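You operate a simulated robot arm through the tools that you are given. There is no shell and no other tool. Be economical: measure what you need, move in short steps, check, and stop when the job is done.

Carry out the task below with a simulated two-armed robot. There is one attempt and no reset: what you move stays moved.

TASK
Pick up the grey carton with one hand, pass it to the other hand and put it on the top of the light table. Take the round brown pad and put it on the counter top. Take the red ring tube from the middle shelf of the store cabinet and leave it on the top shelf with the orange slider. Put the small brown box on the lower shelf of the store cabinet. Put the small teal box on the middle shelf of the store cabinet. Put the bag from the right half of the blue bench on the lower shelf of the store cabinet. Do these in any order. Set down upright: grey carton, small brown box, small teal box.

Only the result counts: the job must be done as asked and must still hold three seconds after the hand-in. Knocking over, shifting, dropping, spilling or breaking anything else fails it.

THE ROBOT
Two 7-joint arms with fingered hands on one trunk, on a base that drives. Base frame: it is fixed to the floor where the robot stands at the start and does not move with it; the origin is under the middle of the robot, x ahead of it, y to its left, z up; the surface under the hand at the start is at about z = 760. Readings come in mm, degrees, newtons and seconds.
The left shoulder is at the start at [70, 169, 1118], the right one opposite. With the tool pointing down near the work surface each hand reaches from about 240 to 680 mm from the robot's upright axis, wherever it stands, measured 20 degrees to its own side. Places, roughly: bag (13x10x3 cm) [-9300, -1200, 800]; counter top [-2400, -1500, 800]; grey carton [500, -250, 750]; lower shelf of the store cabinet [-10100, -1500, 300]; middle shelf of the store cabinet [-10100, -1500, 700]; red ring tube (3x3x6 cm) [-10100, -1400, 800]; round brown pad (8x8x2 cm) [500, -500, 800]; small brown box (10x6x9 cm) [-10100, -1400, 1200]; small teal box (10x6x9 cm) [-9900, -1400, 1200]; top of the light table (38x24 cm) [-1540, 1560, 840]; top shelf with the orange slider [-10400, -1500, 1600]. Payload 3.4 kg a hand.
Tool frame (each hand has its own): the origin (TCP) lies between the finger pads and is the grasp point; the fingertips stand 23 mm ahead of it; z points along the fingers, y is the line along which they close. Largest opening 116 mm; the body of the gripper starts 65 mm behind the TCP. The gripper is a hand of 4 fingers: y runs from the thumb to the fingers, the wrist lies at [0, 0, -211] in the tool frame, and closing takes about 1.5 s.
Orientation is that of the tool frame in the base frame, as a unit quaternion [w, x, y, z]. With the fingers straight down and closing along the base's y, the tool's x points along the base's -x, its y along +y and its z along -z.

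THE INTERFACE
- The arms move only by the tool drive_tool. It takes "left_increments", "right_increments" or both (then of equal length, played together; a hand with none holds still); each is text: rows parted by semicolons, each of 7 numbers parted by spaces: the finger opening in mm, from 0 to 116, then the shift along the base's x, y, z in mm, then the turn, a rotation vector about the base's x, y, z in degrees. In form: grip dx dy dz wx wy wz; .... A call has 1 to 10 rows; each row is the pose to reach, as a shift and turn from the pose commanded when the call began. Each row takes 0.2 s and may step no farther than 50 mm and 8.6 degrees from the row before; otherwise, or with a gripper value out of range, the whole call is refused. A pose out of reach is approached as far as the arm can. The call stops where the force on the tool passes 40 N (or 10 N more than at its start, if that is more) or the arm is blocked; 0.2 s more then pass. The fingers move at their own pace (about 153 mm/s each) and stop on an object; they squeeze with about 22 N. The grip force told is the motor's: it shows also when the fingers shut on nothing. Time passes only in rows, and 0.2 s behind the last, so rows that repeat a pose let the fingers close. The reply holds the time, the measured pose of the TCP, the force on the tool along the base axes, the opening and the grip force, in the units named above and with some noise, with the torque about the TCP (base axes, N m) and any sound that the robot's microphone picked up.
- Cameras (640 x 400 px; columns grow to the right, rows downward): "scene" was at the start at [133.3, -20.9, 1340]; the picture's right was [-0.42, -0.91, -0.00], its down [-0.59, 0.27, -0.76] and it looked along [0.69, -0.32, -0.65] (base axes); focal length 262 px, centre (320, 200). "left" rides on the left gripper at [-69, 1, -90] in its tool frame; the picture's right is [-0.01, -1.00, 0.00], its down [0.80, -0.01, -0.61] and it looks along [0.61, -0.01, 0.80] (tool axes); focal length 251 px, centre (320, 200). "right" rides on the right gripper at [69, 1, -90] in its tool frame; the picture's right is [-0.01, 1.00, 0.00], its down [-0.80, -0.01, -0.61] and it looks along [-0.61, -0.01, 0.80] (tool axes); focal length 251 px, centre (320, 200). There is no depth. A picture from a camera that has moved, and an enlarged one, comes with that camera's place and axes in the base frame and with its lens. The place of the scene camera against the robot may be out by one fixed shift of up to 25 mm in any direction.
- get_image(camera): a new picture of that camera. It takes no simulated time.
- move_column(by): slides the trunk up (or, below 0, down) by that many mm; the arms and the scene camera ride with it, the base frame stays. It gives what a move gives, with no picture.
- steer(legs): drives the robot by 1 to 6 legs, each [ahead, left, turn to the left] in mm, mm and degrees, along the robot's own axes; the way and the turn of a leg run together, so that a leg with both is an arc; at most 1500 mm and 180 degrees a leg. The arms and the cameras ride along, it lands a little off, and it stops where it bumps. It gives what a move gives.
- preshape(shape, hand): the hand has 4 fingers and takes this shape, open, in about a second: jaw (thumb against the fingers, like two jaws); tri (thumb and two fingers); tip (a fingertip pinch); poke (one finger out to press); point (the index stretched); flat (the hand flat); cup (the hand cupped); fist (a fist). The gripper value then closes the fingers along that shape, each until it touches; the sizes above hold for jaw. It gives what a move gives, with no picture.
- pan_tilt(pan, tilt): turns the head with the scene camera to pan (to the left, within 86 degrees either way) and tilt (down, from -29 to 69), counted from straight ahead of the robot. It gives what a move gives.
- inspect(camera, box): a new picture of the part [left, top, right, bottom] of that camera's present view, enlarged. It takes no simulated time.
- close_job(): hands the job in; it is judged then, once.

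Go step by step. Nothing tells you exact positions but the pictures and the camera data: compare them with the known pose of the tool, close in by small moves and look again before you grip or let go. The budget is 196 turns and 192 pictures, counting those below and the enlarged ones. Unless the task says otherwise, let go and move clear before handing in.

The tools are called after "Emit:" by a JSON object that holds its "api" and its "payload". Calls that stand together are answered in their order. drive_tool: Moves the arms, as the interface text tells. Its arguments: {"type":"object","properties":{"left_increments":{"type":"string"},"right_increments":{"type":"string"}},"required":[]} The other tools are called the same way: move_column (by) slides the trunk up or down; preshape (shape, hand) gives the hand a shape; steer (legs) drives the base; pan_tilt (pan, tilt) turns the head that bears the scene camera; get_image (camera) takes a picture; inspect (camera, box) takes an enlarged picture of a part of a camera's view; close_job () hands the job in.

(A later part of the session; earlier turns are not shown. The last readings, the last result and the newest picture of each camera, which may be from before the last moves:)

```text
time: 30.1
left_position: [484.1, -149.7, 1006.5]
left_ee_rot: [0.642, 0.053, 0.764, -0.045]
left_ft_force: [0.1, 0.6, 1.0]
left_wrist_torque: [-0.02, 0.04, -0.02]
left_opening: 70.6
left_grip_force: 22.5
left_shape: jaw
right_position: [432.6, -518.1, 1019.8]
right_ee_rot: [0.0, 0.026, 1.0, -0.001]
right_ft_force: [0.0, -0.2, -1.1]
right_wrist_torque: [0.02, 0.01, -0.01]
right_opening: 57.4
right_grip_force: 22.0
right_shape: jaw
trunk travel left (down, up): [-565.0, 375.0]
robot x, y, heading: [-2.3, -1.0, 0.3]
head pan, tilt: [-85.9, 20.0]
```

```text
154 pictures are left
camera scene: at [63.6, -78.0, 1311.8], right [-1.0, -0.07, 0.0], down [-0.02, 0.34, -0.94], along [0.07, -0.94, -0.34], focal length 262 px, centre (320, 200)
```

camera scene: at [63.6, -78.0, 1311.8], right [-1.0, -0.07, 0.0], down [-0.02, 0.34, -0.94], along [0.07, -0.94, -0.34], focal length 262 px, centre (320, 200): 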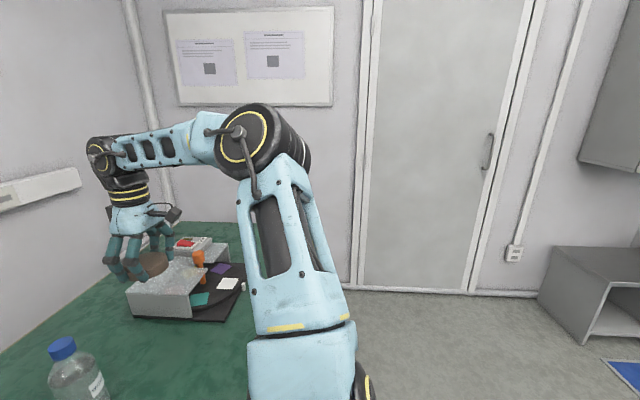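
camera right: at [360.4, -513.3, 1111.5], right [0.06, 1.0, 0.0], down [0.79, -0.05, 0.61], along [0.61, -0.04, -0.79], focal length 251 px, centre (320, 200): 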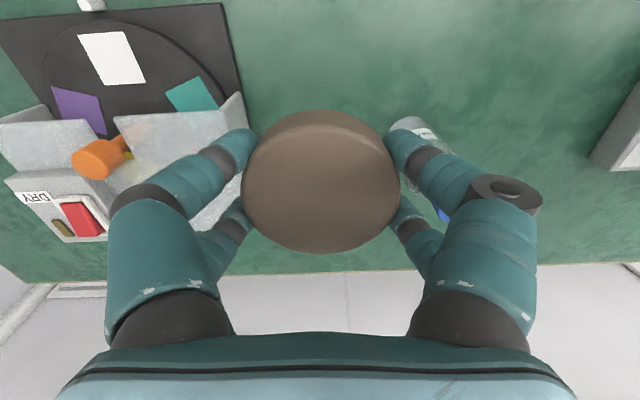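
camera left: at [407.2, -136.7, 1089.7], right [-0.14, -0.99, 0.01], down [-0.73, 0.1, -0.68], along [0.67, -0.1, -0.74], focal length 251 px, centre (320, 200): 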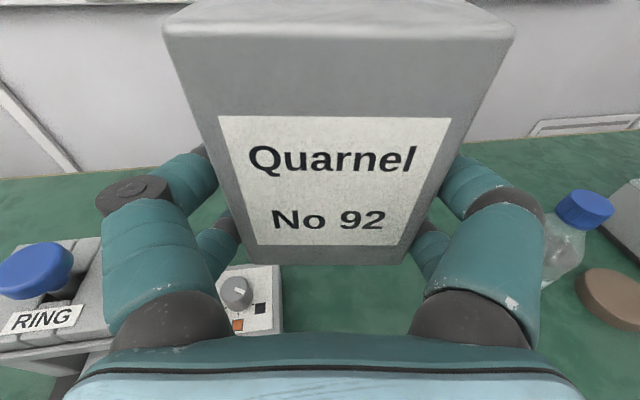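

The light table is behind to the left, at the +x edge of a bench. I'll tuck the right arm in and back away from the green bench.

Emit:
{"api": "drive_tool", "payload": {"right_increments": "50 -10 30 0 0 0 0; 50 -20 60 0 0 0 0; 50 -30 90 0 0 0 0; 50 -40 120 0 0 0 0; 50 -50 140 0 0 0 0"}}

Emit:
{"api": "steer", "payload": {"legs": [[-650, 0, 0]]}}

Emit:
{"api": "pan_tilt", "payload": {"pan": 86, "tilt": 15}}

Emit:
{"api": "get_image", "payload": {"camera": "scene"}}

```text
time: 31.3
left_position: [483.5, -149.4, 1006.5]
left_ee_rot: [0.641, 0.053, 0.765, -0.045]
left_ft_force: [0.5, -0.2, -0.3]
left_wrist_torque: [0.02, 0.03, 0.02]
left_opening: 70.5
left_grip_force: 22.1
left_shape: jaw
right_position: [383.1, -378.0, 1020.3]
right_ee_rot: [0.001, 0.026, 1.0, -0.001]
right_ft_force: [-0.1, 0.3, -1.2]
right_wrist_torque: [0.02, -0.03, 0.02]
right_opening: 57.1
right_grip_force: 21.8
right_shape: jaw
trunk travel left (down, up): [-565.0, 375.0]
robot x, y, heading: [1.6, -0.3, -0.1]
head pan, tilt: [-85.9, 20.0]
```

```text
time: 34.9
left_position: [-164.8, -149.9, 1006.3]
left_ee_rot: [0.641, 0.053, 0.765, -0.044]
left_ft_force: [-0.1, 0.0, 0.1]
left_wrist_torque: [0.04, 0.01, 0.0]
left_opening: 70.7
left_grip_force: 22.1
left_shape: jaw
right_position: [-264.7, -379.1, 1019.7]
right_ee_rot: [-0.001, 0.026, 1.0, -0.002]
right_ft_force: [-0.2, 0.2, 0.2]
right_wrist_torque: [0.01, 0.03, -0.01]
right_opening: 57.3
right_grip_force: 22.5
right_shape: jaw
trunk travel left (down, up): [-565.0, 375.0]
robot x, y, heading: [-647.9, 2.3, 0.0]
head pan, tilt: [-85.9, 20.0]
```

```text
time: 37.5
left_position: [-165.2, -150.5, 1007.0]
left_ee_rot: [0.641, 0.054, 0.764, -0.045]
left_ft_force: [0.3, 0.0, -0.7]
left_wrist_torque: [0.01, 0.05, 0.02]
left_opening: 70.5
left_grip_force: 21.5
left_shape: jaw
right_position: [-264.7, -378.6, 1019.4]
right_ee_rot: [0.0, 0.026, 1.0, -0.001]
right_ft_force: [-0.3, 0.2, -0.1]
right_wrist_torque: [0.01, -0.04, -0.02]
right_opening: 57.2
right_grip_force: 21.9
right_shape: jaw
trunk travel left (down, up): [-565.0, 375.0]
robot x, y, heading: [-645.7, 4.1, -0.2]
head pan, tilt: [85.9, 15.0]
```

```text
153 pictures are left
camera scene: at [-584.1, 108.5, 1320.0], right [1.0, -0.07, 0.0], down [-0.02, -0.26, -0.97], along [0.07, 0.96, -0.26], focal length 262 px, centre (320, 200)
```

scene: 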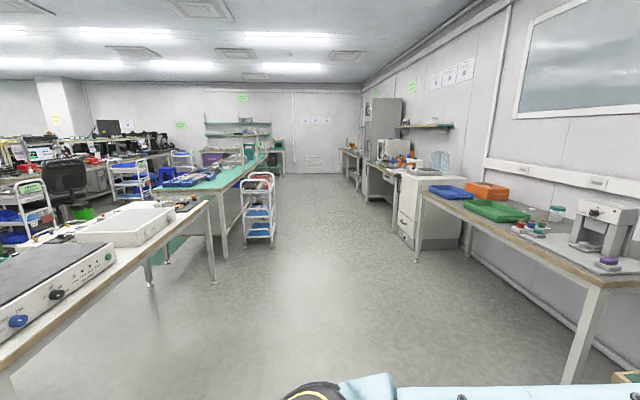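

The light table is a white slab on the bench whose edge is at x≈-1305. I'll drive to y≈1410 and turn to face it.

Emit:
{"api": "steer", "payload": {"legs": [[0, 0, 90], [1408, 0, 0], [0, 0, 90]]}}

Emit:
{"api": "pan_tilt", "payload": {"pan": 0, "tilt": 30}}

Emit:
{"api": "get_image", "payload": {"camera": "scene"}}

Emit:
{"api": "get_image", "payload": {"camera": "left"}}

```text
time: 52.1
left_position: [-1113.1, 1565.6, 1007.8]
left_ee_rot: [-0.049, 0.764, -0.058, -0.641]
left_ft_force: [0.0, -0.7, -0.2]
left_wrist_torque: [-0.01, -0.03, 0.02]
left_opening: 70.4
left_grip_force: 21.9
left_shape: jaw
right_position: [-1009.0, 1795.0, 1021.0]
right_ee_rot: [0.0, 0.999, -0.033, 0.0]
right_ft_force: [0.3, -0.8, -0.8]
right_wrist_torque: [0.05, -0.02, -0.04]
right_opening: 56.6
right_grip_force: 21.8
right_shape: jaw
trunk travel left (down, up): [-565.0, 375.0]
robot x, y, heading: [-631.6, 1411.3, 179.5]
head pan, tilt: [85.9, 15.0]
```

```text
time: 53.8
left_position: [-1112.5, 1566.7, 1006.2]
left_ee_rot: [-0.05, 0.764, -0.06, -0.641]
left_ft_force: [0.0, -0.2, -0.2]
left_wrist_torque: [-0.01, -0.01, 0.01]
left_opening: 70.7
left_grip_force: 22.3
left_shape: jaw
right_position: [-1010.0, 1795.8, 1020.6]
right_ee_rot: [-0.001, 0.999, -0.033, 0.0]
right_ft_force: [-0.6, 0.0, -1.1]
right_wrist_torque: [-0.03, -0.02, 0.0]
right_opening: 56.8
right_grip_force: 22.2
right_shape: jaw
trunk travel left (down, up): [-565.0, 375.0]
robot x, y, heading: [-631.2, 1414.0, 179.1]
head pan, tilt: [0.0, 30.0]
```

```text
152 pictures are left
camera scene: at [-766.2, 1427.9, 1295.8], right [0.01, 1.0, 0.0], down [0.5, -0.01, -0.87], along [-0.87, 0.01, -0.5], focal length 262 px, centre (320, 200)
```

scene: 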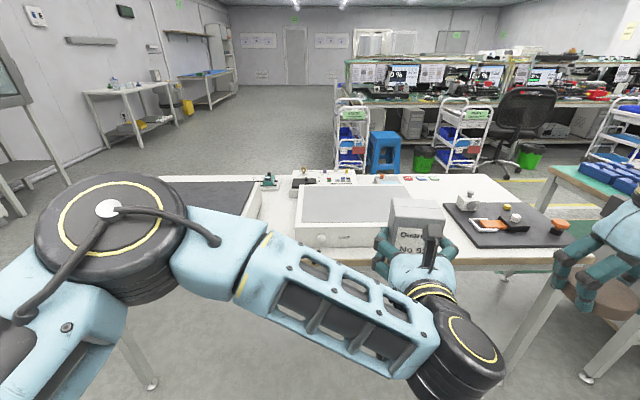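

```text
151 pictures are left
camera left: at [-1036.7, 1555.9, 1089.6], right [0.15, 0.99, 0.01], down [0.73, -0.11, -0.68], along [-0.67, 0.11, -0.74], focal length 251 px, centre (320, 200)
```

left: 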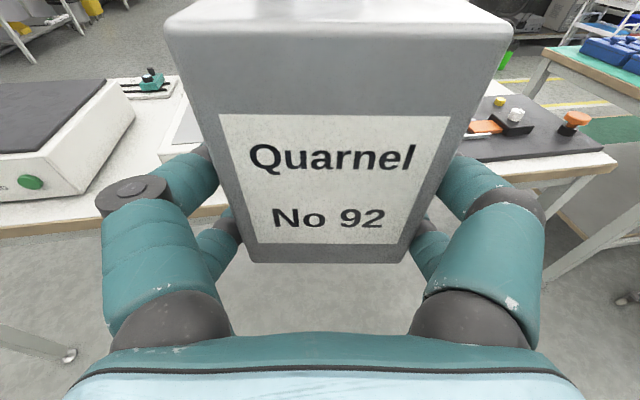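

The slab spans x≈-1425 to -1665 and y≈1370 to 1755, and its top looks clear. I'll advance so the carton comes over it.

Emit:
{"api": "steer", "payload": {"legs": [[385, 0, 0.5]]}}

Emit:
{"api": "get_image", "payload": {"camera": "scene"}}

Emit:
{"api": "get_image", "payload": {"camera": "left"}}

Emit:
{"api": "get_image", "payload": {"camera": "right"}}

```text
time: 56.2
left_position: [-1498.1, 1564.2, 1006.4]
left_ee_rot: [-0.045, 0.764, -0.054, -0.641]
left_ft_force: [0.4, 0.3, -1.1]
left_wrist_torque: [-0.02, -0.01, 0.0]
left_opening: 70.5
left_grip_force: 21.9
left_shape: jaw
right_position: [-1398.6, 1794.5, 1019.7]
right_ee_rot: [-0.001, 1.0, -0.028, -0.001]
right_ft_force: [-0.1, 0.0, -1.3]
right_wrist_torque: [-0.02, 0.0, 0.01]
right_opening: 56.5
right_grip_force: 21.9
right_shape: jaw
trunk travel left (down, up): [-565.0, 375.0]
robot x, y, heading: [-1018.2, 1414.1, 179.5]
head pan, tilt: [0.0, 30.0]
```

```text
150 pictures are left
camera scene: at [-1151.0, 1429.6, 1295.8], right [0.0, 1.0, 0.0], down [0.5, 0.0, -0.87], along [-0.87, 0.0, -0.5], focal length 262 px, centre (320, 200)
```

scene: 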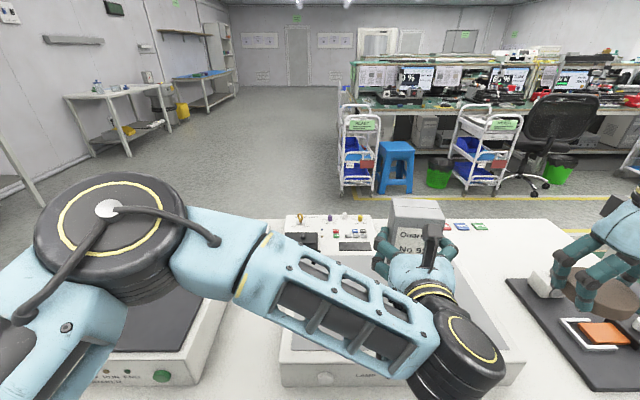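

```text
149 pictures are left
camera left: at [-1422.9, 1554.7, 1089.6], right [0.14, 0.99, 0.01], down [0.73, -0.1, -0.68], along [-0.67, 0.1, -0.74], focal length 251 px, centre (320, 200)
```

left: 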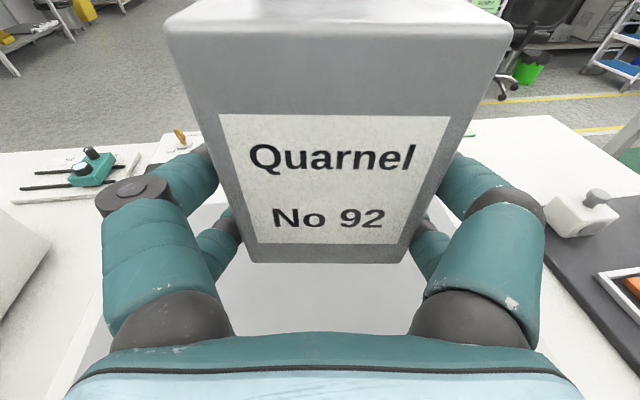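

```text
148 pictures are left
camera right: at [-1331.0, 1788.9, 1110.2], right [-0.06, -1.0, 0.0], down [-0.79, 0.05, 0.61], along [-0.61, 0.04, -0.79], focal length 251 px, centre (320, 200)
```

right: 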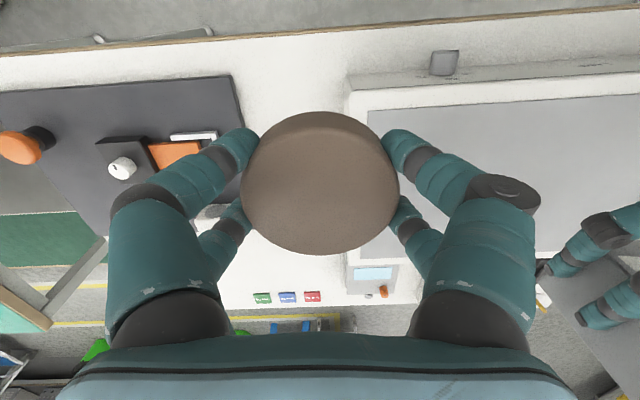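

The carton is over the slab. I'll lower it most of the way with the arm.

Emit:
{"api": "drive_tool", "payload": {"left_increments": "50 0 0 -30 0 0 0; 50 0 0 -60 0 0 0; 50 0 0 -85 0 0 0; 50 0 0 -105 0 0 0"}}

Emit:
{"api": "get_image", "payload": {"camera": "left"}}

Emit:
{"api": "get_image", "payload": {"camera": "scene"}}

```text
time: 57.2
left_position: [-1498.9, 1565.0, 901.0]
left_ee_rot: [-0.045, 0.764, -0.054, -0.642]
left_ft_force: [-0.5, -0.4, -1.1]
left_wrist_torque: [-0.04, -0.01, 0.01]
left_opening: 70.3
left_grip_force: 22.3
left_shape: jaw
right_position: [-1399.9, 1793.8, 1020.5]
right_ee_rot: [0.0, 1.0, -0.027, 0.0]
right_ft_force: [-0.2, -0.3, -0.7]
right_wrist_torque: [0.0, -0.02, 0.01]
right_opening: 56.6
right_grip_force: 22.0
right_shape: jaw
trunk travel left (down, up): [-565.0, 375.0]
robot x, y, heading: [-1015.9, 1412.2, 179.9]
head pan, tilt: [0.0, 30.0]
```

```text
147 pictures are left
camera left: at [-1423.3, 1554.7, 984.1], right [0.14, 0.99, 0.01], down [0.73, -0.1, -0.68], along [-0.67, 0.1, -0.74], focal length 251 px, centre (320, 200)
```

left: 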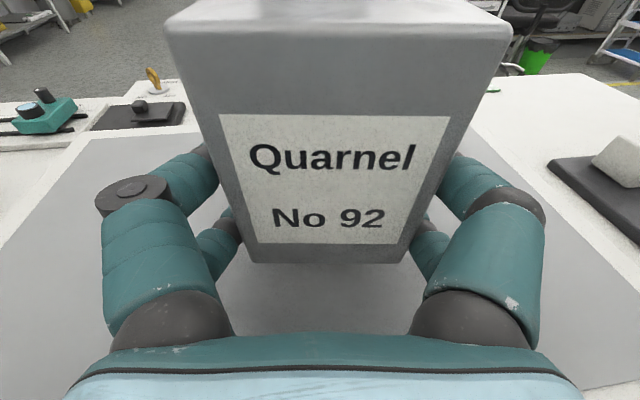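

```text
146 pictures are left
camera scene: at [-1151.2, 1429.7, 1295.7], right [0.0, 1.0, 0.0], down [0.5, 0.0, -0.87], along [-0.87, 0.0, -0.5], focal length 262 px, centre (320, 200)
```

scene: 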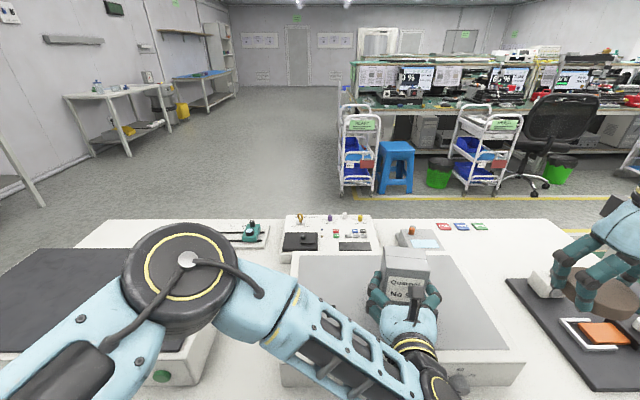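

About 30 mm remain. I'll lower in small steps and watch the force.

Emit:
{"api": "drive_tool", "payload": {"left_increments": "50 0 0 -10 0 0 0; 50 0 0 -18 0 0 0; 50 0 0 -22 0 0 0; 50 0 0 -25 0 0 0; 50 0 0 -27 0 0 0; 50 0 0 -29 0 0 0"}}

Emit:
{"api": "inspect", "payload": {"camera": "scene", "box": [320, 210, 520, 335]}}

```text
time: 58.6
left_position: [-1498.3, 1565.0, 874.3]
left_ee_rot: [-0.046, 0.762, -0.054, -0.643]
left_ft_force: [-2.3, 0.5, 10.1]
left_wrist_torque: [0.03, 0.13, -0.03]
left_opening: 70.7
left_grip_force: 22.3
left_shape: jaw
right_position: [-1396.7, 1794.1, 1021.2]
right_ee_rot: [-0.001, 1.0, -0.027, -0.001]
right_ft_force: [-0.5, 0.7, -0.8]
right_wrist_torque: [-0.01, -0.01, -0.02]
right_opening: 56.8
right_grip_force: 22.2
right_shape: jaw
trunk travel left (down, up): [-565.0, 375.0]
robot x, y, heading: [-1016.6, 1413.3, 179.9]
head pan, tilt: [0.0, 30.0]
```

```text
3.20 times, centred on (420, 272) of scene
camera zoom: at [-1149.9, 1429.5, 1296.1], right [0.0, 1.0, 0.0], down [0.5, 0.0, -0.87], along [-0.87, 0.0, -0.5], focal length 839 px, centre (0, -32)
```

zoom: 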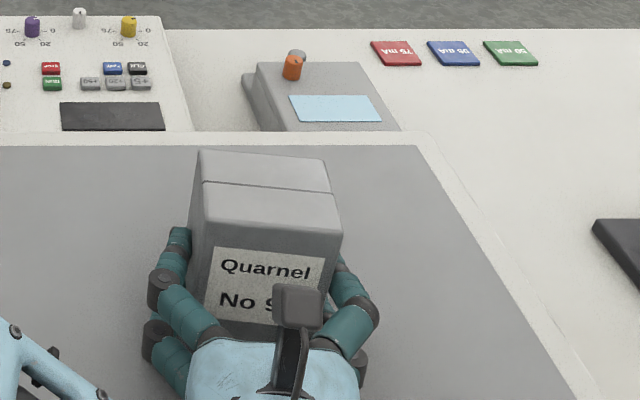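

It rests with 10 N of contact. I'll release and back straight out.

Emit:
{"api": "drive_tool", "payload": {"left_increments": "80 0 0 0 0 0 0; 100 0 0 0 0 0 0; 100 0 0 0 0 0 0; 100 0 0 0 0 0 0; 100 20 -2 2 0 0 0; 100 40 -5 5 0 0 0; 100 60 -8 8 0 0 0; 100 80 -11 12 0 0 0"}}

Emit:
{"api": "get_image", "payload": {"camera": "left"}}

```text
time: 60.4
left_position: [-1419.1, 1554.3, 886.3]
left_ee_rot: [-0.046, 0.763, -0.054, -0.642]
left_ft_force: [0.8, 0.0, -0.5]
left_wrist_torque: [0.01, 0.0, 0.0]
left_opening: 99.5
left_grip_force: 0.1
left_shape: jaw
right_position: [-1398.4, 1793.8, 1019.8]
right_ee_rot: [-0.001, 1.0, -0.026, -0.001]
right_ft_force: [0.7, 0.0, -0.7]
right_wrist_torque: [0.01, 0.01, 0.05]
right_opening: 56.7
right_grip_force: 22.2
right_shape: jaw
trunk travel left (down, up): [-565.0, 375.0]
robot x, y, heading: [-1018.3, 1411.7, 179.9]
head pan, tilt: [0.0, 30.0]
```

```text
144 pictures are left
camera left: at [-1342.2, 1544.0, 968.6], right [0.14, 0.99, 0.01], down [0.73, -0.1, -0.68], along [-0.67, 0.1, -0.73], focal length 251 px, centre (320, 200)
```

left: 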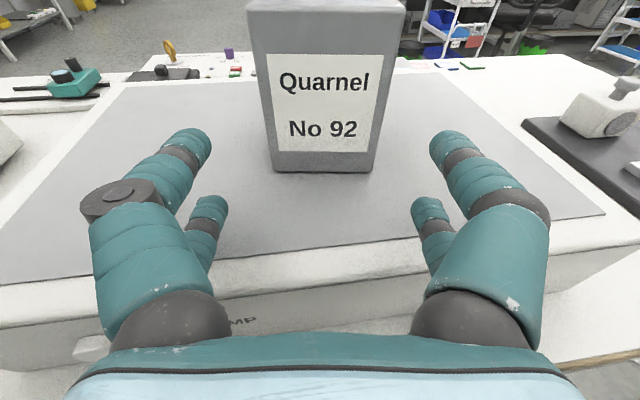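

The carton stands upright on the light table. I'll raise the left hand, back away and head for the counter side.

Emit:
{"api": "drive_tool", "payload": {"left_increments": "100 20 0 30 0 0 0; 100 30 0 70 0 0 0; 100 30 0 110 0 0 0"}}

Emit:
{"api": "steer", "payload": {"legs": [[-400, 0, 0], [0, 0, 90], [1400, 0, 0]]}}

Emit:
{"api": "pan_tilt", "payload": {"pan": -40, "tilt": 20}}

Emit:
{"api": "get_image", "payload": {"camera": "scene"}}

```text
time: 61.2
left_position: [-1386.3, 1553.5, 996.1]
left_ee_rot: [-0.046, 0.764, -0.055, -0.641]
left_ft_force: [0.5, 0.0, -0.5]
left_wrist_torque: [0.0, -0.01, -0.03]
left_opening: 99.8
left_grip_force: 0.1
left_shape: jaw
right_position: [-1397.8, 1792.7, 1019.9]
right_ee_rot: [-0.001, 1.0, -0.028, 0.0]
right_ft_force: [-0.2, 0.3, -1.6]
right_wrist_torque: [0.03, -0.01, 0.02]
right_opening: 56.9
right_grip_force: 22.2
right_shape: jaw
trunk travel left (down, up): [-565.0, 375.0]
robot x, y, heading: [-1015.9, 1412.5, 179.8]
head pan, tilt: [0.0, 30.0]
```

```text
time: 74.0
left_position: [-768.7, -352.9, 996.2]
left_ee_rot: [0.42, 0.58, 0.5, -0.487]
left_ft_force: [-0.2, 0.1, 0.4]
left_wrist_torque: [0.0, -0.03, 0.0]
left_opening: 99.7
left_grip_force: 0.0
left_shape: jaw
right_position: [-1010.4, -363.1, 1020.9]
right_ee_rot: [0.0, 0.728, 0.686, 0.0]
right_ft_force: [0.8, 0.1, -1.4]
right_wrist_torque: [0.02, -0.01, 0.01]
right_opening: 56.4
right_grip_force: 22.4
right_shape: jaw
trunk travel left (down, up): [-565.0, 375.0]
robot x, y, heading: [-625.9, 15.8, -90.4]
head pan, tilt: [0.0, 30.0]
```

```text
time: 75.1
left_position: [-770.8, -352.7, 995.3]
left_ee_rot: [0.419, 0.581, 0.5, -0.487]
left_ft_force: [0.3, 0.1, 0.9]
left_wrist_torque: [0.05, -0.01, -0.02]
left_opening: 99.8
left_grip_force: 0.1
left_shape: jaw
right_position: [-1010.0, -361.2, 1020.8]
right_ee_rot: [0.0, 0.728, 0.686, -0.002]
right_ft_force: [-0.4, -0.3, -1.0]
right_wrist_torque: [0.01, -0.04, -0.03]
right_opening: 56.2
right_grip_force: 22.2
right_shape: jaw
trunk travel left (down, up): [-565.0, 375.0]
robot x, y, heading: [-628.2, 18.6, -90.4]
head pan, tilt: [-40.0, 20.0]
```

```text
143 pictures are left
camera scene: at [-683.0, -88.2, 1311.8], right [-0.76, 0.65, 0.0], down [0.22, 0.26, -0.94], along [-0.61, -0.71, -0.34], focal length 262 px, centre (320, 200)
```

scene: 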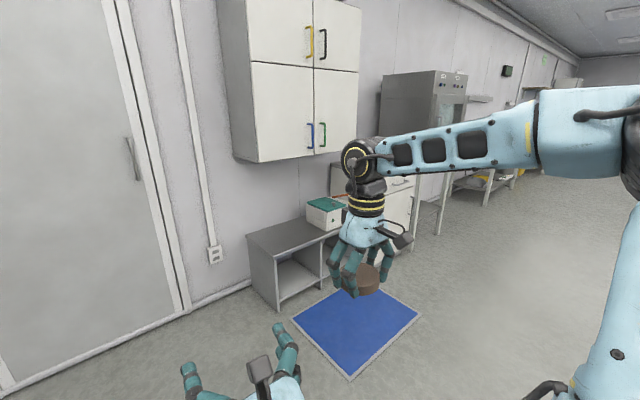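

The counter is behind my arm, beyond the blue mat. I'll drive along the aisle to x≈-2100 and look again.

Emit:
{"api": "steer", "payload": {"legs": [[0, 0, -90], [1470, 0, 0]]}}

Emit:
{"api": "pan_tilt", "payload": {"pan": 60, "tilt": 20}}

Emit:
{"api": "get_image", "payload": {"camera": "scene"}}

```text
time: 86.2
left_position: [-2462.3, 180.3, 996.8]
left_ee_rot: [-0.05, 0.764, -0.059, -0.641]
left_ft_force: [0.0, 1.3, -0.3]
left_wrist_torque: [-0.05, 0.01, 0.02]
left_opening: 99.7
left_grip_force: 0.0
left_shape: jaw
right_position: [-2471.4, 419.3, 1019.9]
right_ee_rot: [-0.001, 0.999, -0.034, -0.001]
right_ft_force: [-0.4, 0.1, -1.2]
right_wrist_torque: [0.0, 0.02, -0.01]
right_opening: 56.2
right_grip_force: 21.5
right_shape: jaw
trunk travel left (down, up): [-565.0, 375.0]
robot x, y, heading: [-2091.2, 34.8, 179.2]
head pan, tilt: [-40.0, 20.0]
```

```text
time: 88.0
left_position: [-2462.8, 179.7, 994.6]
left_ee_rot: [-0.05, 0.764, -0.059, -0.641]
left_ft_force: [0.2, 0.0, -0.4]
left_wrist_torque: [0.02, -0.05, -0.01]
left_opening: 100.0
left_grip_force: 0.0
left_shape: jaw
right_position: [-2471.3, 419.8, 1019.7]
right_ee_rot: [-0.001, 0.999, -0.033, -0.001]
right_ft_force: [-0.6, 0.2, -1.7]
right_wrist_torque: [0.0, -0.03, -0.02]
right_opening: 56.1
right_grip_force: 21.8
right_shape: jaw
trunk travel left (down, up): [-565.0, 375.0]
robot x, y, heading: [-2096.9, 34.1, 179.3]
head pan, tilt: [60.0, 20.0]
```

```text
142 pictures are left
camera scene: at [-2184.6, -28.4, 1311.9], right [-0.86, 0.51, 0.0], down [0.18, 0.29, -0.94], along [-0.48, -0.81, -0.34], focal length 262 px, centre (320, 200)
```

scene: 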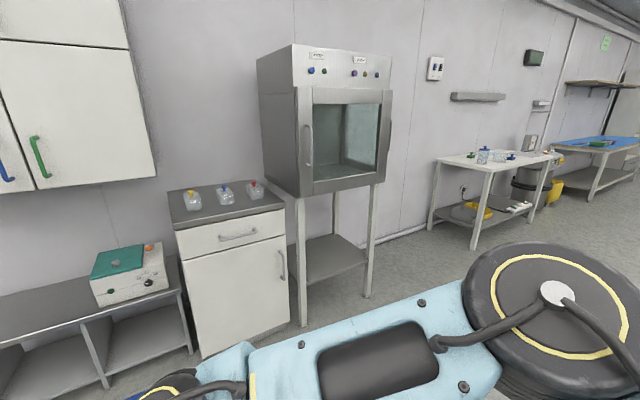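

The counter is the white cabinet with three bottles along y≈-1500, and its front strip is free. I'll bring both arms to the left a little and drive up to it.

Emit:
{"api": "drive_tool", "payload": {"left_increments": "100 -21 -45 2 0 0 0; 100 -42 -90 4 0 0 0; 100 -63 -135 4 0 0 0; 100 -84 -180 4 0 0 0; 100 -105 -226 4 0 0 0", "right_increments": "50 -5 -43 0 0 0 0; 50 -10 -86 0 0 0 0; 50 -15 -129 0 0 0 0; 50 -20 -172 0 0 0 0; 50 -26 -212 0 0 0 0"}}

Emit:
{"api": "steer", "payload": {"legs": [[283, 0, 0], [0, 0, 90], [800, 0, 0]]}}

Emit:
{"api": "pan_tilt", "payload": {"pan": 0, "tilt": 35}}

Emit:
{"api": "get_image", "payload": {"camera": "scene"}}

Emit:
{"api": "get_image", "payload": {"camera": "right"}}

```text
refused: row 5 steps farther than a row can; nothing moved
```

```text
time: 97.1
left_position: [-2543.5, -1052.9, 999.2]
left_ee_rot: [0.417, 0.584, 0.493, -0.493]
left_ft_force: [-0.3, 0.2, 0.6]
left_wrist_torque: [0.06, 0.02, 0.03]
left_opening: 99.5
left_grip_force: 0.1
left_shape: jaw
right_position: [-2781.5, -1056.3, 1022.8]
right_ee_rot: [0.001, 0.735, 0.678, -0.001]
right_ft_force: [0.0, 0.1, -2.1]
right_wrist_torque: [-0.02, 0.02, 0.02]
right_opening: 56.1
right_grip_force: 21.4
right_shape: jaw
trunk travel left (down, up): [-565.0, 375.0]
robot x, y, heading: [-2392.3, -691.5, -91.8]
head pan, tilt: [60.0, 20.0]
stopped in leg 3: the robot was blocked; the commanded pose is now the measured one
```

```text
time: 98.4
left_position: [-2543.2, -1053.1, 999.9]
left_ee_rot: [0.417, 0.583, 0.492, -0.493]
left_ft_force: [-1.0, 0.0, 0.6]
left_wrist_torque: [0.0, -0.01, 0.01]
left_opening: 99.8
left_grip_force: 0.0
left_shape: jaw
right_position: [-2781.9, -1057.2, 1023.3]
right_ee_rot: [0.001, 0.735, 0.679, -0.001]
right_ft_force: [-0.4, 0.0, -0.8]
right_wrist_torque: [0.0, 0.02, -0.04]
right_opening: 56.0
right_grip_force: 21.5
right_shape: jaw
trunk travel left (down, up): [-565.0, 375.0]
robot x, y, heading: [-2392.8, -696.3, -91.2]
head pan, tilt: [0.0, 35.0]
```

```text
141 pictures are left
camera scene: at [-2390.7, -805.8, 1289.2], right [-1.0, 0.03, 0.0], down [0.01, 0.57, -0.82], along [-0.02, -0.82, -0.57], focal length 262 px, centre (320, 200)
```

scene: 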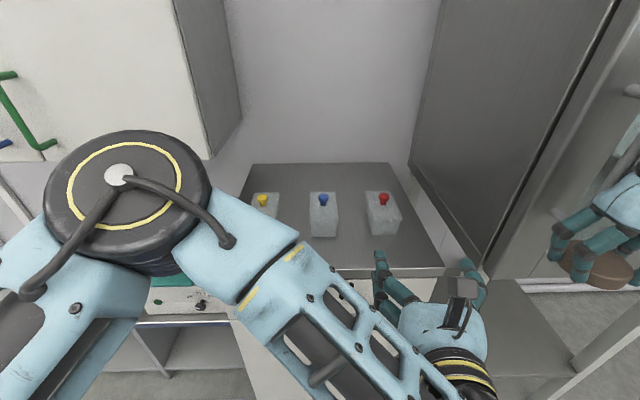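

```text
140 pictures are left
camera right: at [-2776.7, -988.3, 1112.2], right [1.0, -0.09, 0.0], down [-0.07, -0.79, 0.61], along [-0.05, -0.61, -0.79], focal length 251 px, centre (320, 200)
```

right: 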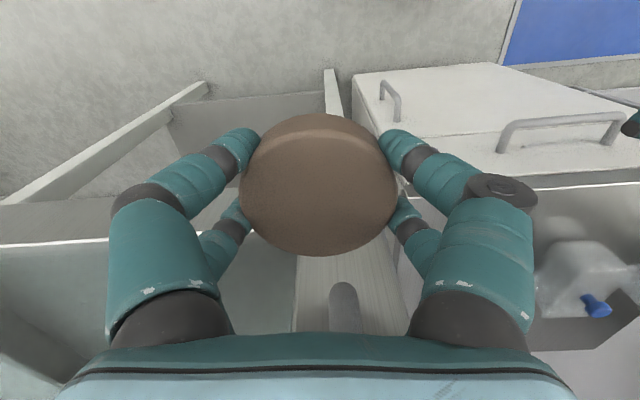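

The arm move was refused and the base drove on until it was blocked, with the right hand near the oven front. Nothing looks disturbed, so I'll back off and then rearrange the arms.

Emit:
{"api": "steer", "payload": {"legs": [[-200, 0, 1]]}}

Emit:
{"api": "get_image", "payload": {"camera": "scene"}}

Emit:
{"api": "get_image", "payload": {"camera": "right"}}

```text
time: 99.1
left_position: [-2542.4, -1053.6, 997.4]
left_ee_rot: [0.416, 0.584, 0.493, -0.493]
left_ft_force: [-0.5, 0.0, -0.1]
left_wrist_torque: [-0.04, -0.01, 0.01]
left_opening: 99.7
left_grip_force: 0.0
left_shape: jaw
right_position: [-2783.0, -1056.5, 1023.1]
right_ee_rot: [0.001, 0.735, 0.678, -0.002]
right_ft_force: [-0.6, -0.4, -1.6]
right_wrist_torque: [0.0, 0.01, -0.01]
right_opening: 56.1
right_grip_force: 22.5
right_shape: jaw
trunk travel left (down, up): [-565.0, 375.0]
robot x, y, heading: [-2395.9, -689.9, -91.6]
head pan, tilt: [0.0, 35.0]
stopped in leg 1: the robot was blocked; the commanded pose is now the measured one
```

```text
139 pictures are left
camera scene: at [-2390.2, -807.3, 1288.8], right [-1.0, 0.03, 0.0], down [0.02, 0.57, -0.82], along [-0.02, -0.82, -0.57], focal length 262 px, centre (320, 200)
```

scene: 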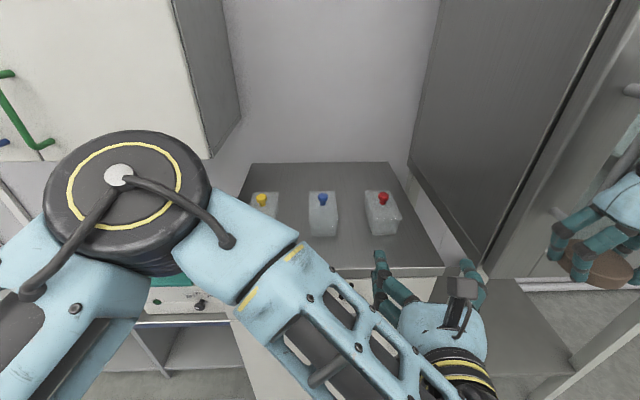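

```text
138 pictures are left
camera right: at [-2776.6, -988.2, 1112.2], right [1.0, -0.09, 0.0], down [-0.07, -0.79, 0.61], along [-0.06, -0.61, -0.79], focal length 251 px, centre (320, 200)
```

right: 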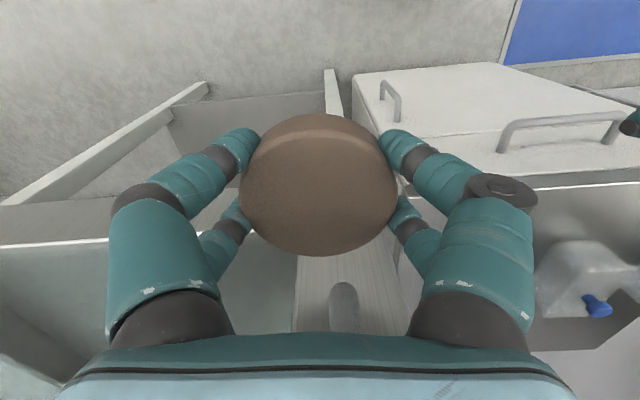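

Backing up is also blocked, so the right hand seems to touch the oven's door handle. I'll draw the right hand gently away (+y).

Emit:
{"api": "drive_tool", "payload": {"right_increments": "50 0 5 0 0 0 0; 50 0 15 0 0 0 0; 50 0 30 0 0 0 0; 50 0 50 0 0 0 0; 50 0 60 0 0 0 0"}}

Emit:
{"api": "get_image", "payload": {"camera": "right"}}

Emit:
{"api": "pan_tilt", "payload": {"pan": -50, "tilt": 25}}

Emit:
{"api": "get_image", "payload": {"camera": "scene"}}

```text
time: 100.3
left_position: [-2543.1, -1059.1, 995.4]
left_ee_rot: [0.415, 0.585, 0.494, -0.491]
left_ft_force: [-0.2, 0.9, 0.4]
left_wrist_torque: [0.01, -0.01, 0.04]
left_opening: 99.4
left_grip_force: 0.1
left_shape: jaw
right_position: [-2783.0, -1003.2, 1020.5]
right_ee_rot: [-0.001, 0.735, 0.678, 0.001]
right_ft_force: [-0.1, -0.5, -0.8]
right_wrist_torque: [-0.03, 0.01, -0.01]
right_opening: 55.9
right_grip_force: 22.4
right_shape: jaw
trunk travel left (down, up): [-565.0, 375.0]
robot x, y, heading: [-2396.9, -693.0, -91.7]
head pan, tilt: [0.0, 35.0]
```

```text
137 pictures are left
camera right: at [-2777.3, -934.8, 1109.9], right [1.0, -0.09, 0.0], down [-0.07, -0.79, 0.6], along [-0.05, -0.6, -0.8], focal length 251 px, centre (320, 200)
```

right: 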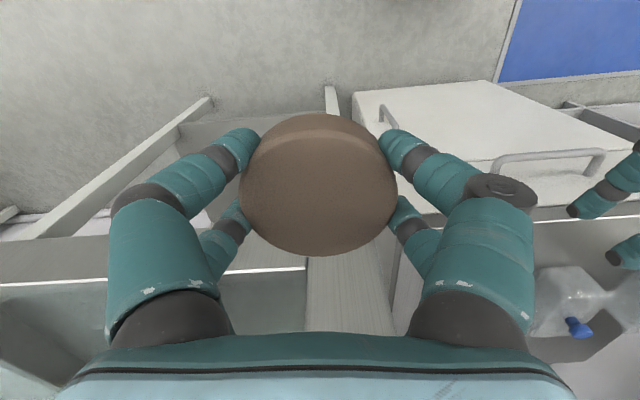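

```text
time: 101.5
left_position: [-2544.0, -1060.4, 996.2]
left_ee_rot: [0.415, 0.585, 0.495, -0.49]
left_ft_force: [-0.1, 0.3, 0.0]
left_wrist_torque: [-0.04, 0.0, 0.0]
left_opening: 99.5
left_grip_force: 0.0
left_shape: jaw
right_position: [-2783.3, -1003.5, 1019.0]
right_ee_rot: [-0.001, 0.735, 0.678, 0.001]
right_ft_force: [0.6, 0.5, -0.7]
right_wrist_torque: [-0.01, 0.01, 0.02]
right_opening: 56.1
right_grip_force: 22.1
right_shape: jaw
trunk travel left (down, up): [-565.0, 375.0]
robot x, y, heading: [-2394.0, -690.7, -91.4]
head pan, tilt: [-50.0, 25.0]
```

```text
136 pictures are left
camera scene: at [-2461.5, -784.6, 1303.7], right [-0.62, 0.78, 0.0], down [0.33, 0.26, -0.91], along [-0.71, -0.56, -0.42], focal length 262 px, centre (320, 200)
```

scene: 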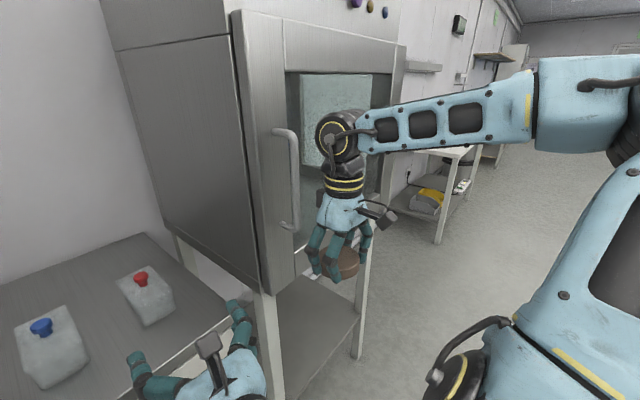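

Clear of the oven handle now. I'll back the base off.

Emit:
{"api": "steer", "payload": {"legs": [[-200, 0, 1.5]]}}

```text
time: 103.1
left_position: [-2530.9, -862.2, 995.8]
left_ee_rot: [0.421, 0.58, 0.502, -0.485]
left_ft_force: [-0.5, -0.8, 0.8]
left_wrist_torque: [0.01, 0.01, -0.02]
left_opening: 99.7
left_grip_force: 0.1
left_shape: jaw
right_position: [-2770.6, -812.2, 1019.9]
right_ee_rot: [-0.001, 0.726, 0.688, 0.001]
right_ft_force: [0.4, 0.3, -0.6]
right_wrist_torque: [-0.01, -0.02, 0.0]
right_opening: 56.0
right_grip_force: 22.0
right_shape: jaw
trunk travel left (down, up): [-565.0, 375.0]
robot x, y, heading: [-2393.0, -490.7, -90.4]
head pan, tilt: [-50.0, 25.0]
```

I'll shift both arms to the robot's left.

Emit:
{"api": "drive_tool", "payload": {"left_increments": "100 36 -16 0 0 0 0; 100 72 -33 0 0 0 0; 100 108 -49 0 0 0 0; 100 144 -66 0 0 0 0; 100 180 -82 0 0 0 0; 100 216 -99 0 0 0 0", "right_increments": "50 30 -13 0 0 0 0; 50 62 -26 0 0 0 0; 50 96 -39 0 0 0 0; 50 130 -52 0 0 0 0; 50 165 -65 0 0 0 0; 50 205 -79 0 0 0 0"}}

Emit:
{"api": "pan_tilt", "payload": {"pan": -10, "tilt": 30}}

Emit:
{"api": "get_image", "payload": {"camera": "scene"}}

Emit:
{"api": "get_image", "payload": {"camera": "right"}}

```text
time: 104.5
left_position: [-2314.3, -961.8, 994.3]
left_ee_rot: [0.42, 0.579, 0.502, -0.486]
left_ft_force: [-0.6, -0.6, 0.0]
left_wrist_torque: [0.0, -0.01, -0.02]
left_opening: 99.6
left_grip_force: 0.0
left_shape: jaw
right_position: [-2565.1, -891.2, 1018.6]
right_ee_rot: [-0.002, 0.726, 0.688, 0.001]
right_ft_force: [-0.2, -0.6, -1.3]
right_wrist_torque: [0.03, -0.02, 0.0]
right_opening: 55.8
right_grip_force: 21.8
right_shape: jaw
trunk travel left (down, up): [-565.0, 375.0]
robot x, y, heading: [-2391.4, -491.7, -90.2]
head pan, tilt: [-50.0, 25.0]
```

```text
time: 105.5
left_position: [-2317.0, -961.7, 995.5]
left_ee_rot: [0.421, 0.579, 0.502, -0.485]
left_ft_force: [0.1, 0.4, 0.2]
left_wrist_torque: [-0.03, 0.01, 0.01]
left_opening: 99.8
left_grip_force: 0.0
left_shape: jaw
right_position: [-2568.0, -890.4, 1019.6]
right_ee_rot: [-0.002, 0.726, 0.687, 0.002]
right_ft_force: [-0.5, -0.2, -0.1]
right_wrist_torque: [0.02, 0.0, 0.01]
right_opening: 55.6
right_grip_force: 22.0
right_shape: jaw
trunk travel left (down, up): [-565.0, 375.0]
robot x, y, heading: [-2386.6, -493.7, -90.2]
head pan, tilt: [-10.0, 30.0]
```

```text
135 pictures are left
camera scene: at [-2400.7, -616.1, 1295.8], right [-0.98, 0.18, 0.0], down [0.09, 0.49, -0.87], along [-0.15, -0.85, -0.5], focal length 262 px, centre (320, 200)
```

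scene: 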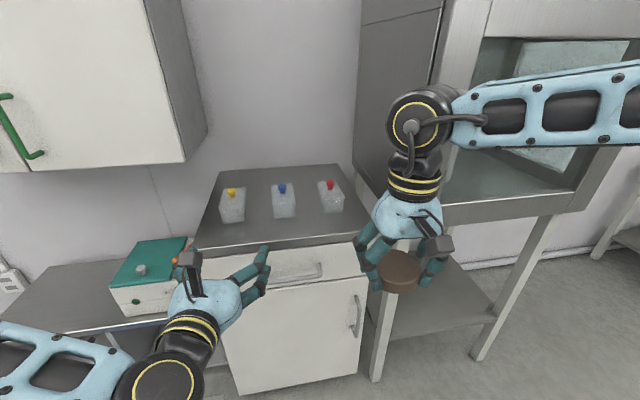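

```text
134 pictures are left
camera right: at [-2563.8, -822.9, 1109.4], right [1.0, -0.06, 0.0], down [-0.05, -0.8, 0.6], along [-0.04, -0.6, -0.8], focal length 251 px, centre (320, 200)
```

right: 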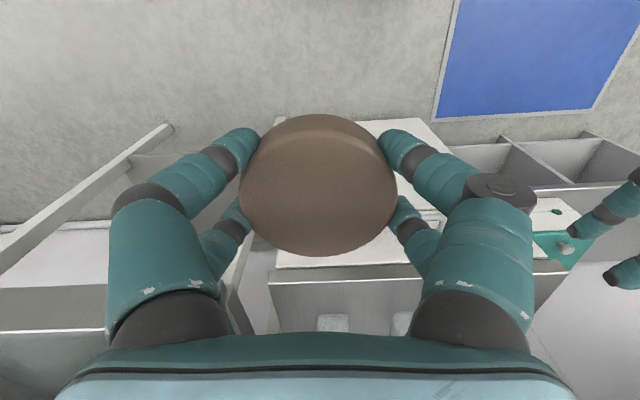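

With the elbow out to the right, the oven would be in the way. I'll lower the trunk and stretch the right hand further ahead, so the base can stay back.

Emit:
{"api": "move_column", "payload": {"by": -80}}

Emit:
{"api": "drive_tool", "payload": {"left_increments": "100 20 0 0 0 0 0; 100 40 0 0 0 0 0; 100 60 0 0 0 0 0; 100 80 0 0 0 0 0; 100 90 0 0 0 0 0; 100 90 0 0 0 0 0", "right_increments": "50 0 -30 0 0 0 0; 50 10 -60 0 0 0 0; 50 25 -95 0 0 0 0; 50 45 -130 0 0 0 0; 50 65 -165 0 0 0 0; 50 80 -200 0 0 0 0"}}

Emit:
{"api": "get_image", "payload": {"camera": "scene"}}

Emit:
{"api": "get_image", "payload": {"camera": "right"}}

```text
time: 106.7
left_position: [-2314.9, -960.7, 914.9]
left_ee_rot: [0.421, 0.579, 0.501, -0.486]
left_ft_force: [0.6, 0.6, 0.8]
left_wrist_torque: [0.02, 0.01, 0.02]
left_opening: 99.6
left_grip_force: 0.0
left_shape: jaw
right_position: [-2567.0, -890.3, 938.6]
right_ee_rot: [-0.001, 0.726, 0.688, 0.002]
right_ft_force: [-0.7, -0.6, -1.8]
right_wrist_torque: [-0.02, -0.01, -0.02]
right_opening: 55.6
right_grip_force: 22.1
right_shape: jaw
trunk travel left (down, up): [-485.0, 455.0]
robot x, y, heading: [-2394.9, -494.4, -90.3]
head pan, tilt: [-10.0, 30.0]
```

```text
time: 108.1
left_position: [-2266.5, -990.4, 931.6]
left_ee_rot: [0.421, 0.58, 0.503, -0.483]
left_ft_force: [-0.2, -0.3, -0.6]
left_wrist_torque: [-0.03, -0.01, 0.0]
left_opening: 99.9
left_grip_force: 0.1
left_shape: jaw
left hand out of reach, approached as far as the arm can: row 1, 2, 3, 4, 5, 6
right_position: [-2556.5, -1011.1, 919.2]
right_ee_rot: [0.0, 0.726, 0.688, 0.001]
right_ft_force: [-0.3, 0.1, -0.4]
right_wrist_torque: [0.0, 0.0, -0.02]
right_opening: 55.6
right_grip_force: 22.0
right_shape: jaw
right hand out of reach, approached as far as the arm can: row 4, 5, 6
trunk travel left (down, up): [-485.0, 455.0]
robot x, y, heading: [-2394.9, -489.1, -90.0]
head pan, tilt: [-10.0, 30.0]
```

```text
133 pictures are left
camera scene: at [-2400.8, -616.4, 1215.7], right [-0.98, 0.18, 0.0], down [0.09, 0.49, -0.87], along [-0.15, -0.85, -0.5], focal length 262 px, centre (320, 200)
```

scene: 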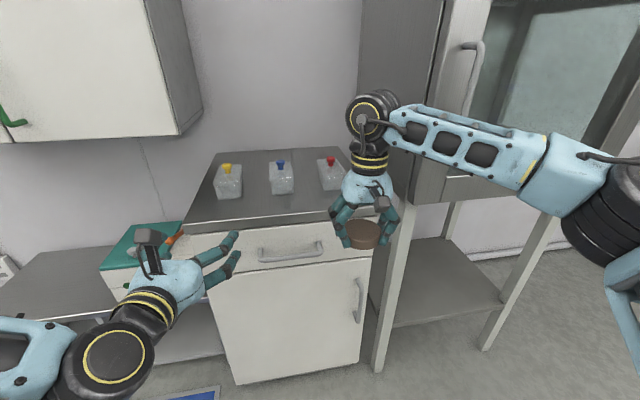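

```text
132 pictures are left
camera right: at [-2552.2, -942.4, 1009.6], right [1.0, -0.06, 0.0], down [-0.05, -0.8, 0.6], along [-0.04, -0.6, -0.8], focal length 251 px, centre (320, 200)
```

right: 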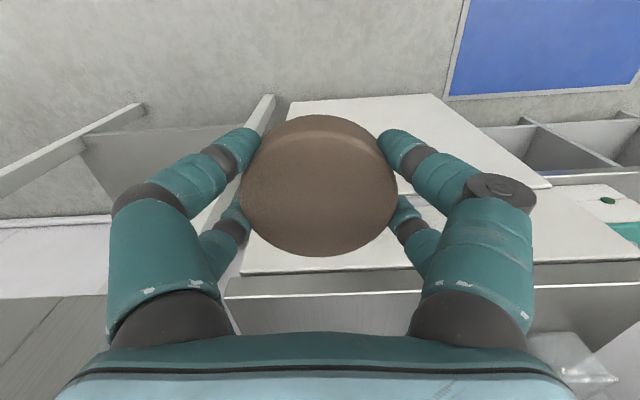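

The right hand is now at (522, -162) in the robot's frame. I'll strafe left and creep ahead so it comes over the free front strip of the counter, with the elbow clear of the oven.

Emit:
{"api": "steer", "payload": {"legs": [[0, 205, 0], [200, 0, 0]]}}

Emit:
{"api": "pan_tilt", "payload": {"pan": -30, "tilt": 30}}

Emit:
{"api": "get_image", "payload": {"camera": "scene"}}

Emit:
{"api": "get_image", "payload": {"camera": "right"}}

```text
time: 110.9
left_position: [-2063.4, -1189.7, 932.5]
left_ee_rot: [0.422, 0.579, 0.503, -0.484]
left_ft_force: [0.1, 0.0, 0.3]
left_wrist_torque: [0.01, 0.0, 0.01]
left_opening: 99.9
left_grip_force: 0.0
left_shape: jaw
right_position: [-2352.8, -1211.3, 919.7]
right_ee_rot: [-0.001, 0.727, 0.687, 0.001]
right_ft_force: [-0.1, 0.6, -1.7]
right_wrist_torque: [0.02, 0.04, 0.0]
right_opening: 55.5
right_grip_force: 21.9
right_shape: jaw
trunk travel left (down, up): [-485.0, 455.0]
robot x, y, heading: [-2185.8, -692.3, -90.1]
head pan, tilt: [-10.0, 30.0]
```

```text
time: 111.8
left_position: [-2062.7, -1189.7, 932.8]
left_ee_rot: [0.421, 0.58, 0.503, -0.483]
left_ft_force: [0.1, 1.0, 0.8]
left_wrist_torque: [0.0, 0.05, 0.04]
left_opening: 99.8
left_grip_force: 0.1
left_shape: jaw
right_position: [-2353.0, -1210.3, 919.6]
right_ee_rot: [-0.001, 0.727, 0.687, 0.001]
right_ft_force: [-0.7, 0.8, -0.8]
right_wrist_torque: [0.03, -0.03, -0.01]
right_opening: 55.8
right_grip_force: 22.4
right_shape: jaw
trunk travel left (down, up): [-485.0, 455.0]
robot x, y, heading: [-2185.9, -695.5, -90.4]
head pan, tilt: [-30.0, 30.0]
```

```text
131 pictures are left
camera scene: at [-2226.1, -805.7, 1215.8], right [-0.86, 0.5, 0.0], down [0.25, 0.43, -0.87], along [-0.44, -0.75, -0.5], focal length 262 px, centre (320, 200)
```

scene: 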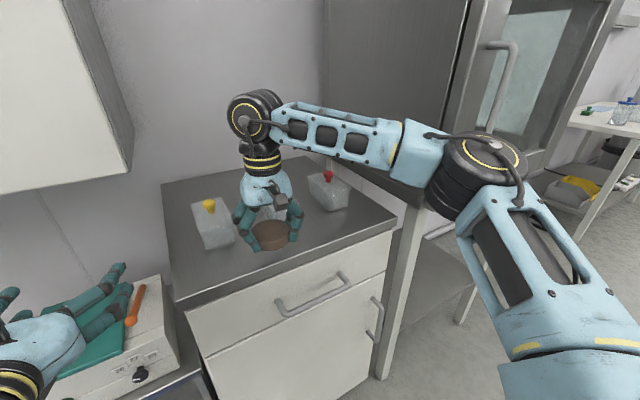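

```text
130 pictures are left
camera right: at [-2348.5, -1142.1, 1010.0], right [1.0, -0.07, 0.0], down [-0.05, -0.8, 0.6], along [-0.04, -0.6, -0.8], focal length 251 px, centre (320, 200)
```

right: 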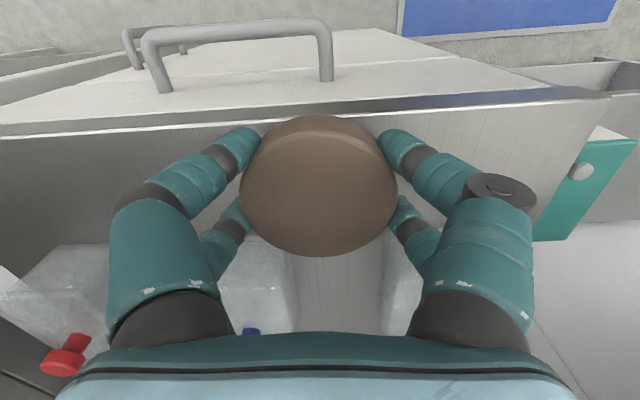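

The front edge of the counter is at y≈-1207 and the bottles start at y≈-1350. I'll creep 60 mm ahead and then lower to look.

Emit:
{"api": "steer", "payload": {"legs": [[62, 0, 0]]}}

Emit:
{"api": "drive_tool", "payload": {"right_increments": "50 0 0 -20 0 0 0; 50 0 0 -40 0 0 0; 50 0 0 -60 0 0 0"}}

Emit:
{"api": "get_image", "payload": {"camera": "scene"}}

Emit:
{"api": "get_image", "payload": {"camera": "right"}}

```text
time: 112.7
left_position: [-2064.5, -1252.6, 932.6]
left_ee_rot: [0.421, 0.58, 0.503, -0.484]
left_ft_force: [0.5, -0.1, -0.3]
left_wrist_torque: [0.03, 0.03, 0.0]
left_opening: 99.9
left_grip_force: 0.1
left_shape: jaw
right_position: [-2353.1, -1273.5, 920.0]
right_ee_rot: [-0.002, 0.726, 0.687, 0.002]
right_ft_force: [0.4, -0.2, -0.7]
right_wrist_torque: [-0.02, 0.01, 0.03]
right_opening: 55.4
right_grip_force: 21.7
right_shape: jaw
trunk travel left (down, up): [-485.0, 455.0]
robot x, y, heading: [-2188.6, -755.7, -90.5]
head pan, tilt: [-30.0, 30.0]
```

```text
time: 113.5
left_position: [-2064.1, -1248.5, 931.2]
left_ee_rot: [0.421, 0.58, 0.503, -0.484]
left_ft_force: [0.2, -0.3, 0.2]
left_wrist_torque: [-0.02, 0.01, 0.01]
left_opening: 99.5
left_grip_force: 0.0
left_shape: jaw
right_position: [-2351.7, -1273.0, 872.4]
right_ee_rot: [0.006, 0.728, 0.686, -0.003]
right_ft_force: [-0.8, 6.5, 21.4]
right_wrist_torque: [0.55, 0.8, -0.21]
right_opening: 55.3
right_grip_force: 22.4
right_shape: jaw
trunk travel left (down, up): [-485.0, 455.0]
robot x, y, heading: [-2189.5, -756.4, -90.5]
head pan, tilt: [-30.0, 30.0]
stopped in row 3 (right hand): the force on the tool passed its limit at 55 N (the readings are from after the stop); the commanded pose is now the measured one
```

```text
129 pictures are left
camera scene: at [-2226.0, -865.3, 1216.3], right [-0.86, 0.5, 0.0], down [0.25, 0.43, -0.87], along [-0.44, -0.75, -0.5], focal length 262 px, centre (320, 200)
```

scene: 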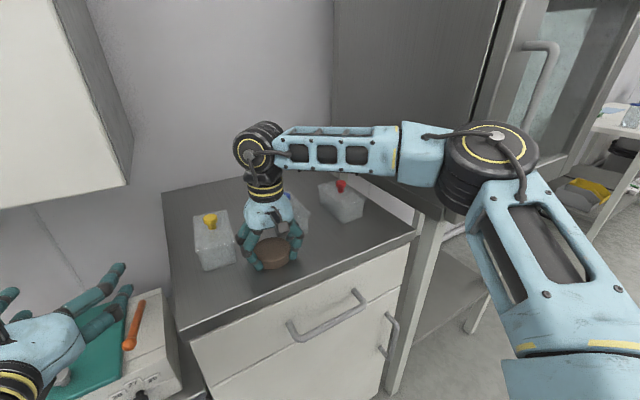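

```text
128 pictures are left
camera right: at [-2348.8, -1203.2, 962.6], right [1.0, -0.07, 0.01], down [-0.06, -0.78, 0.62], along [-0.04, -0.62, -0.79], focal length 251 px, centre (320, 200)
```

right: 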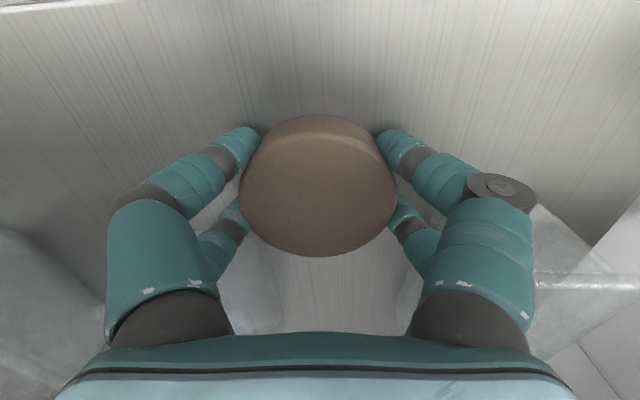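

Contact came at TCP z=872, so the counter top is near 845. I'll check the clearance to the blue-capped bottle before releasing.

Emit:
{"api": "inspect", "payload": {"camera": "scene", "box": [180, 150, 380, 275]}}

Emit:
{"api": "inspect", "payload": {"camera": "right", "box": [180, 180, 460, 355]}}

```text
3.20 times, centred on (280, 212) of scene
camera zoom: at [-2226.0, -865.3, 1216.3], right [-0.86, 0.5, 0.0], down [0.25, 0.43, -0.87], along [-0.44, -0.75, -0.5], focal length 839 px, centre (448, 160)
```

zoom: 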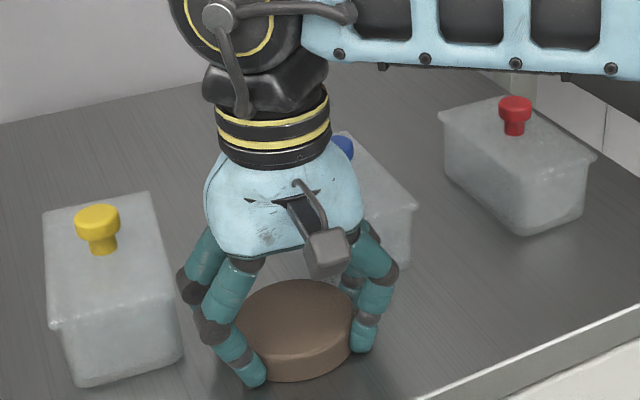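

```text
2.29 times, centred on (320, 268) of right
camera zoom: at [-2348.8, -1203.2, 962.6], right [1.0, -0.07, 0.01], down [-0.06, -0.78, 0.62], along [-0.04, -0.62, -0.79], focal length 575 px, centre (320, 46)
```

zoom: 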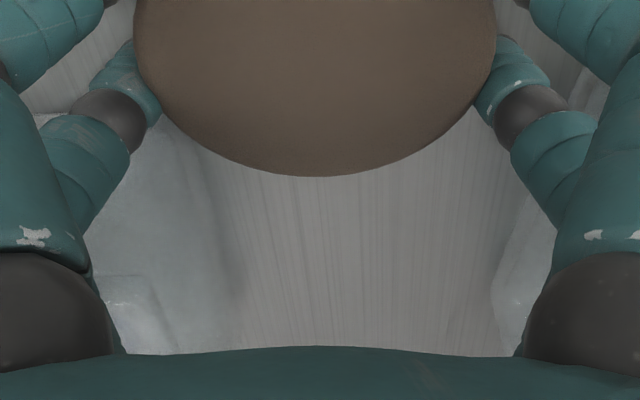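

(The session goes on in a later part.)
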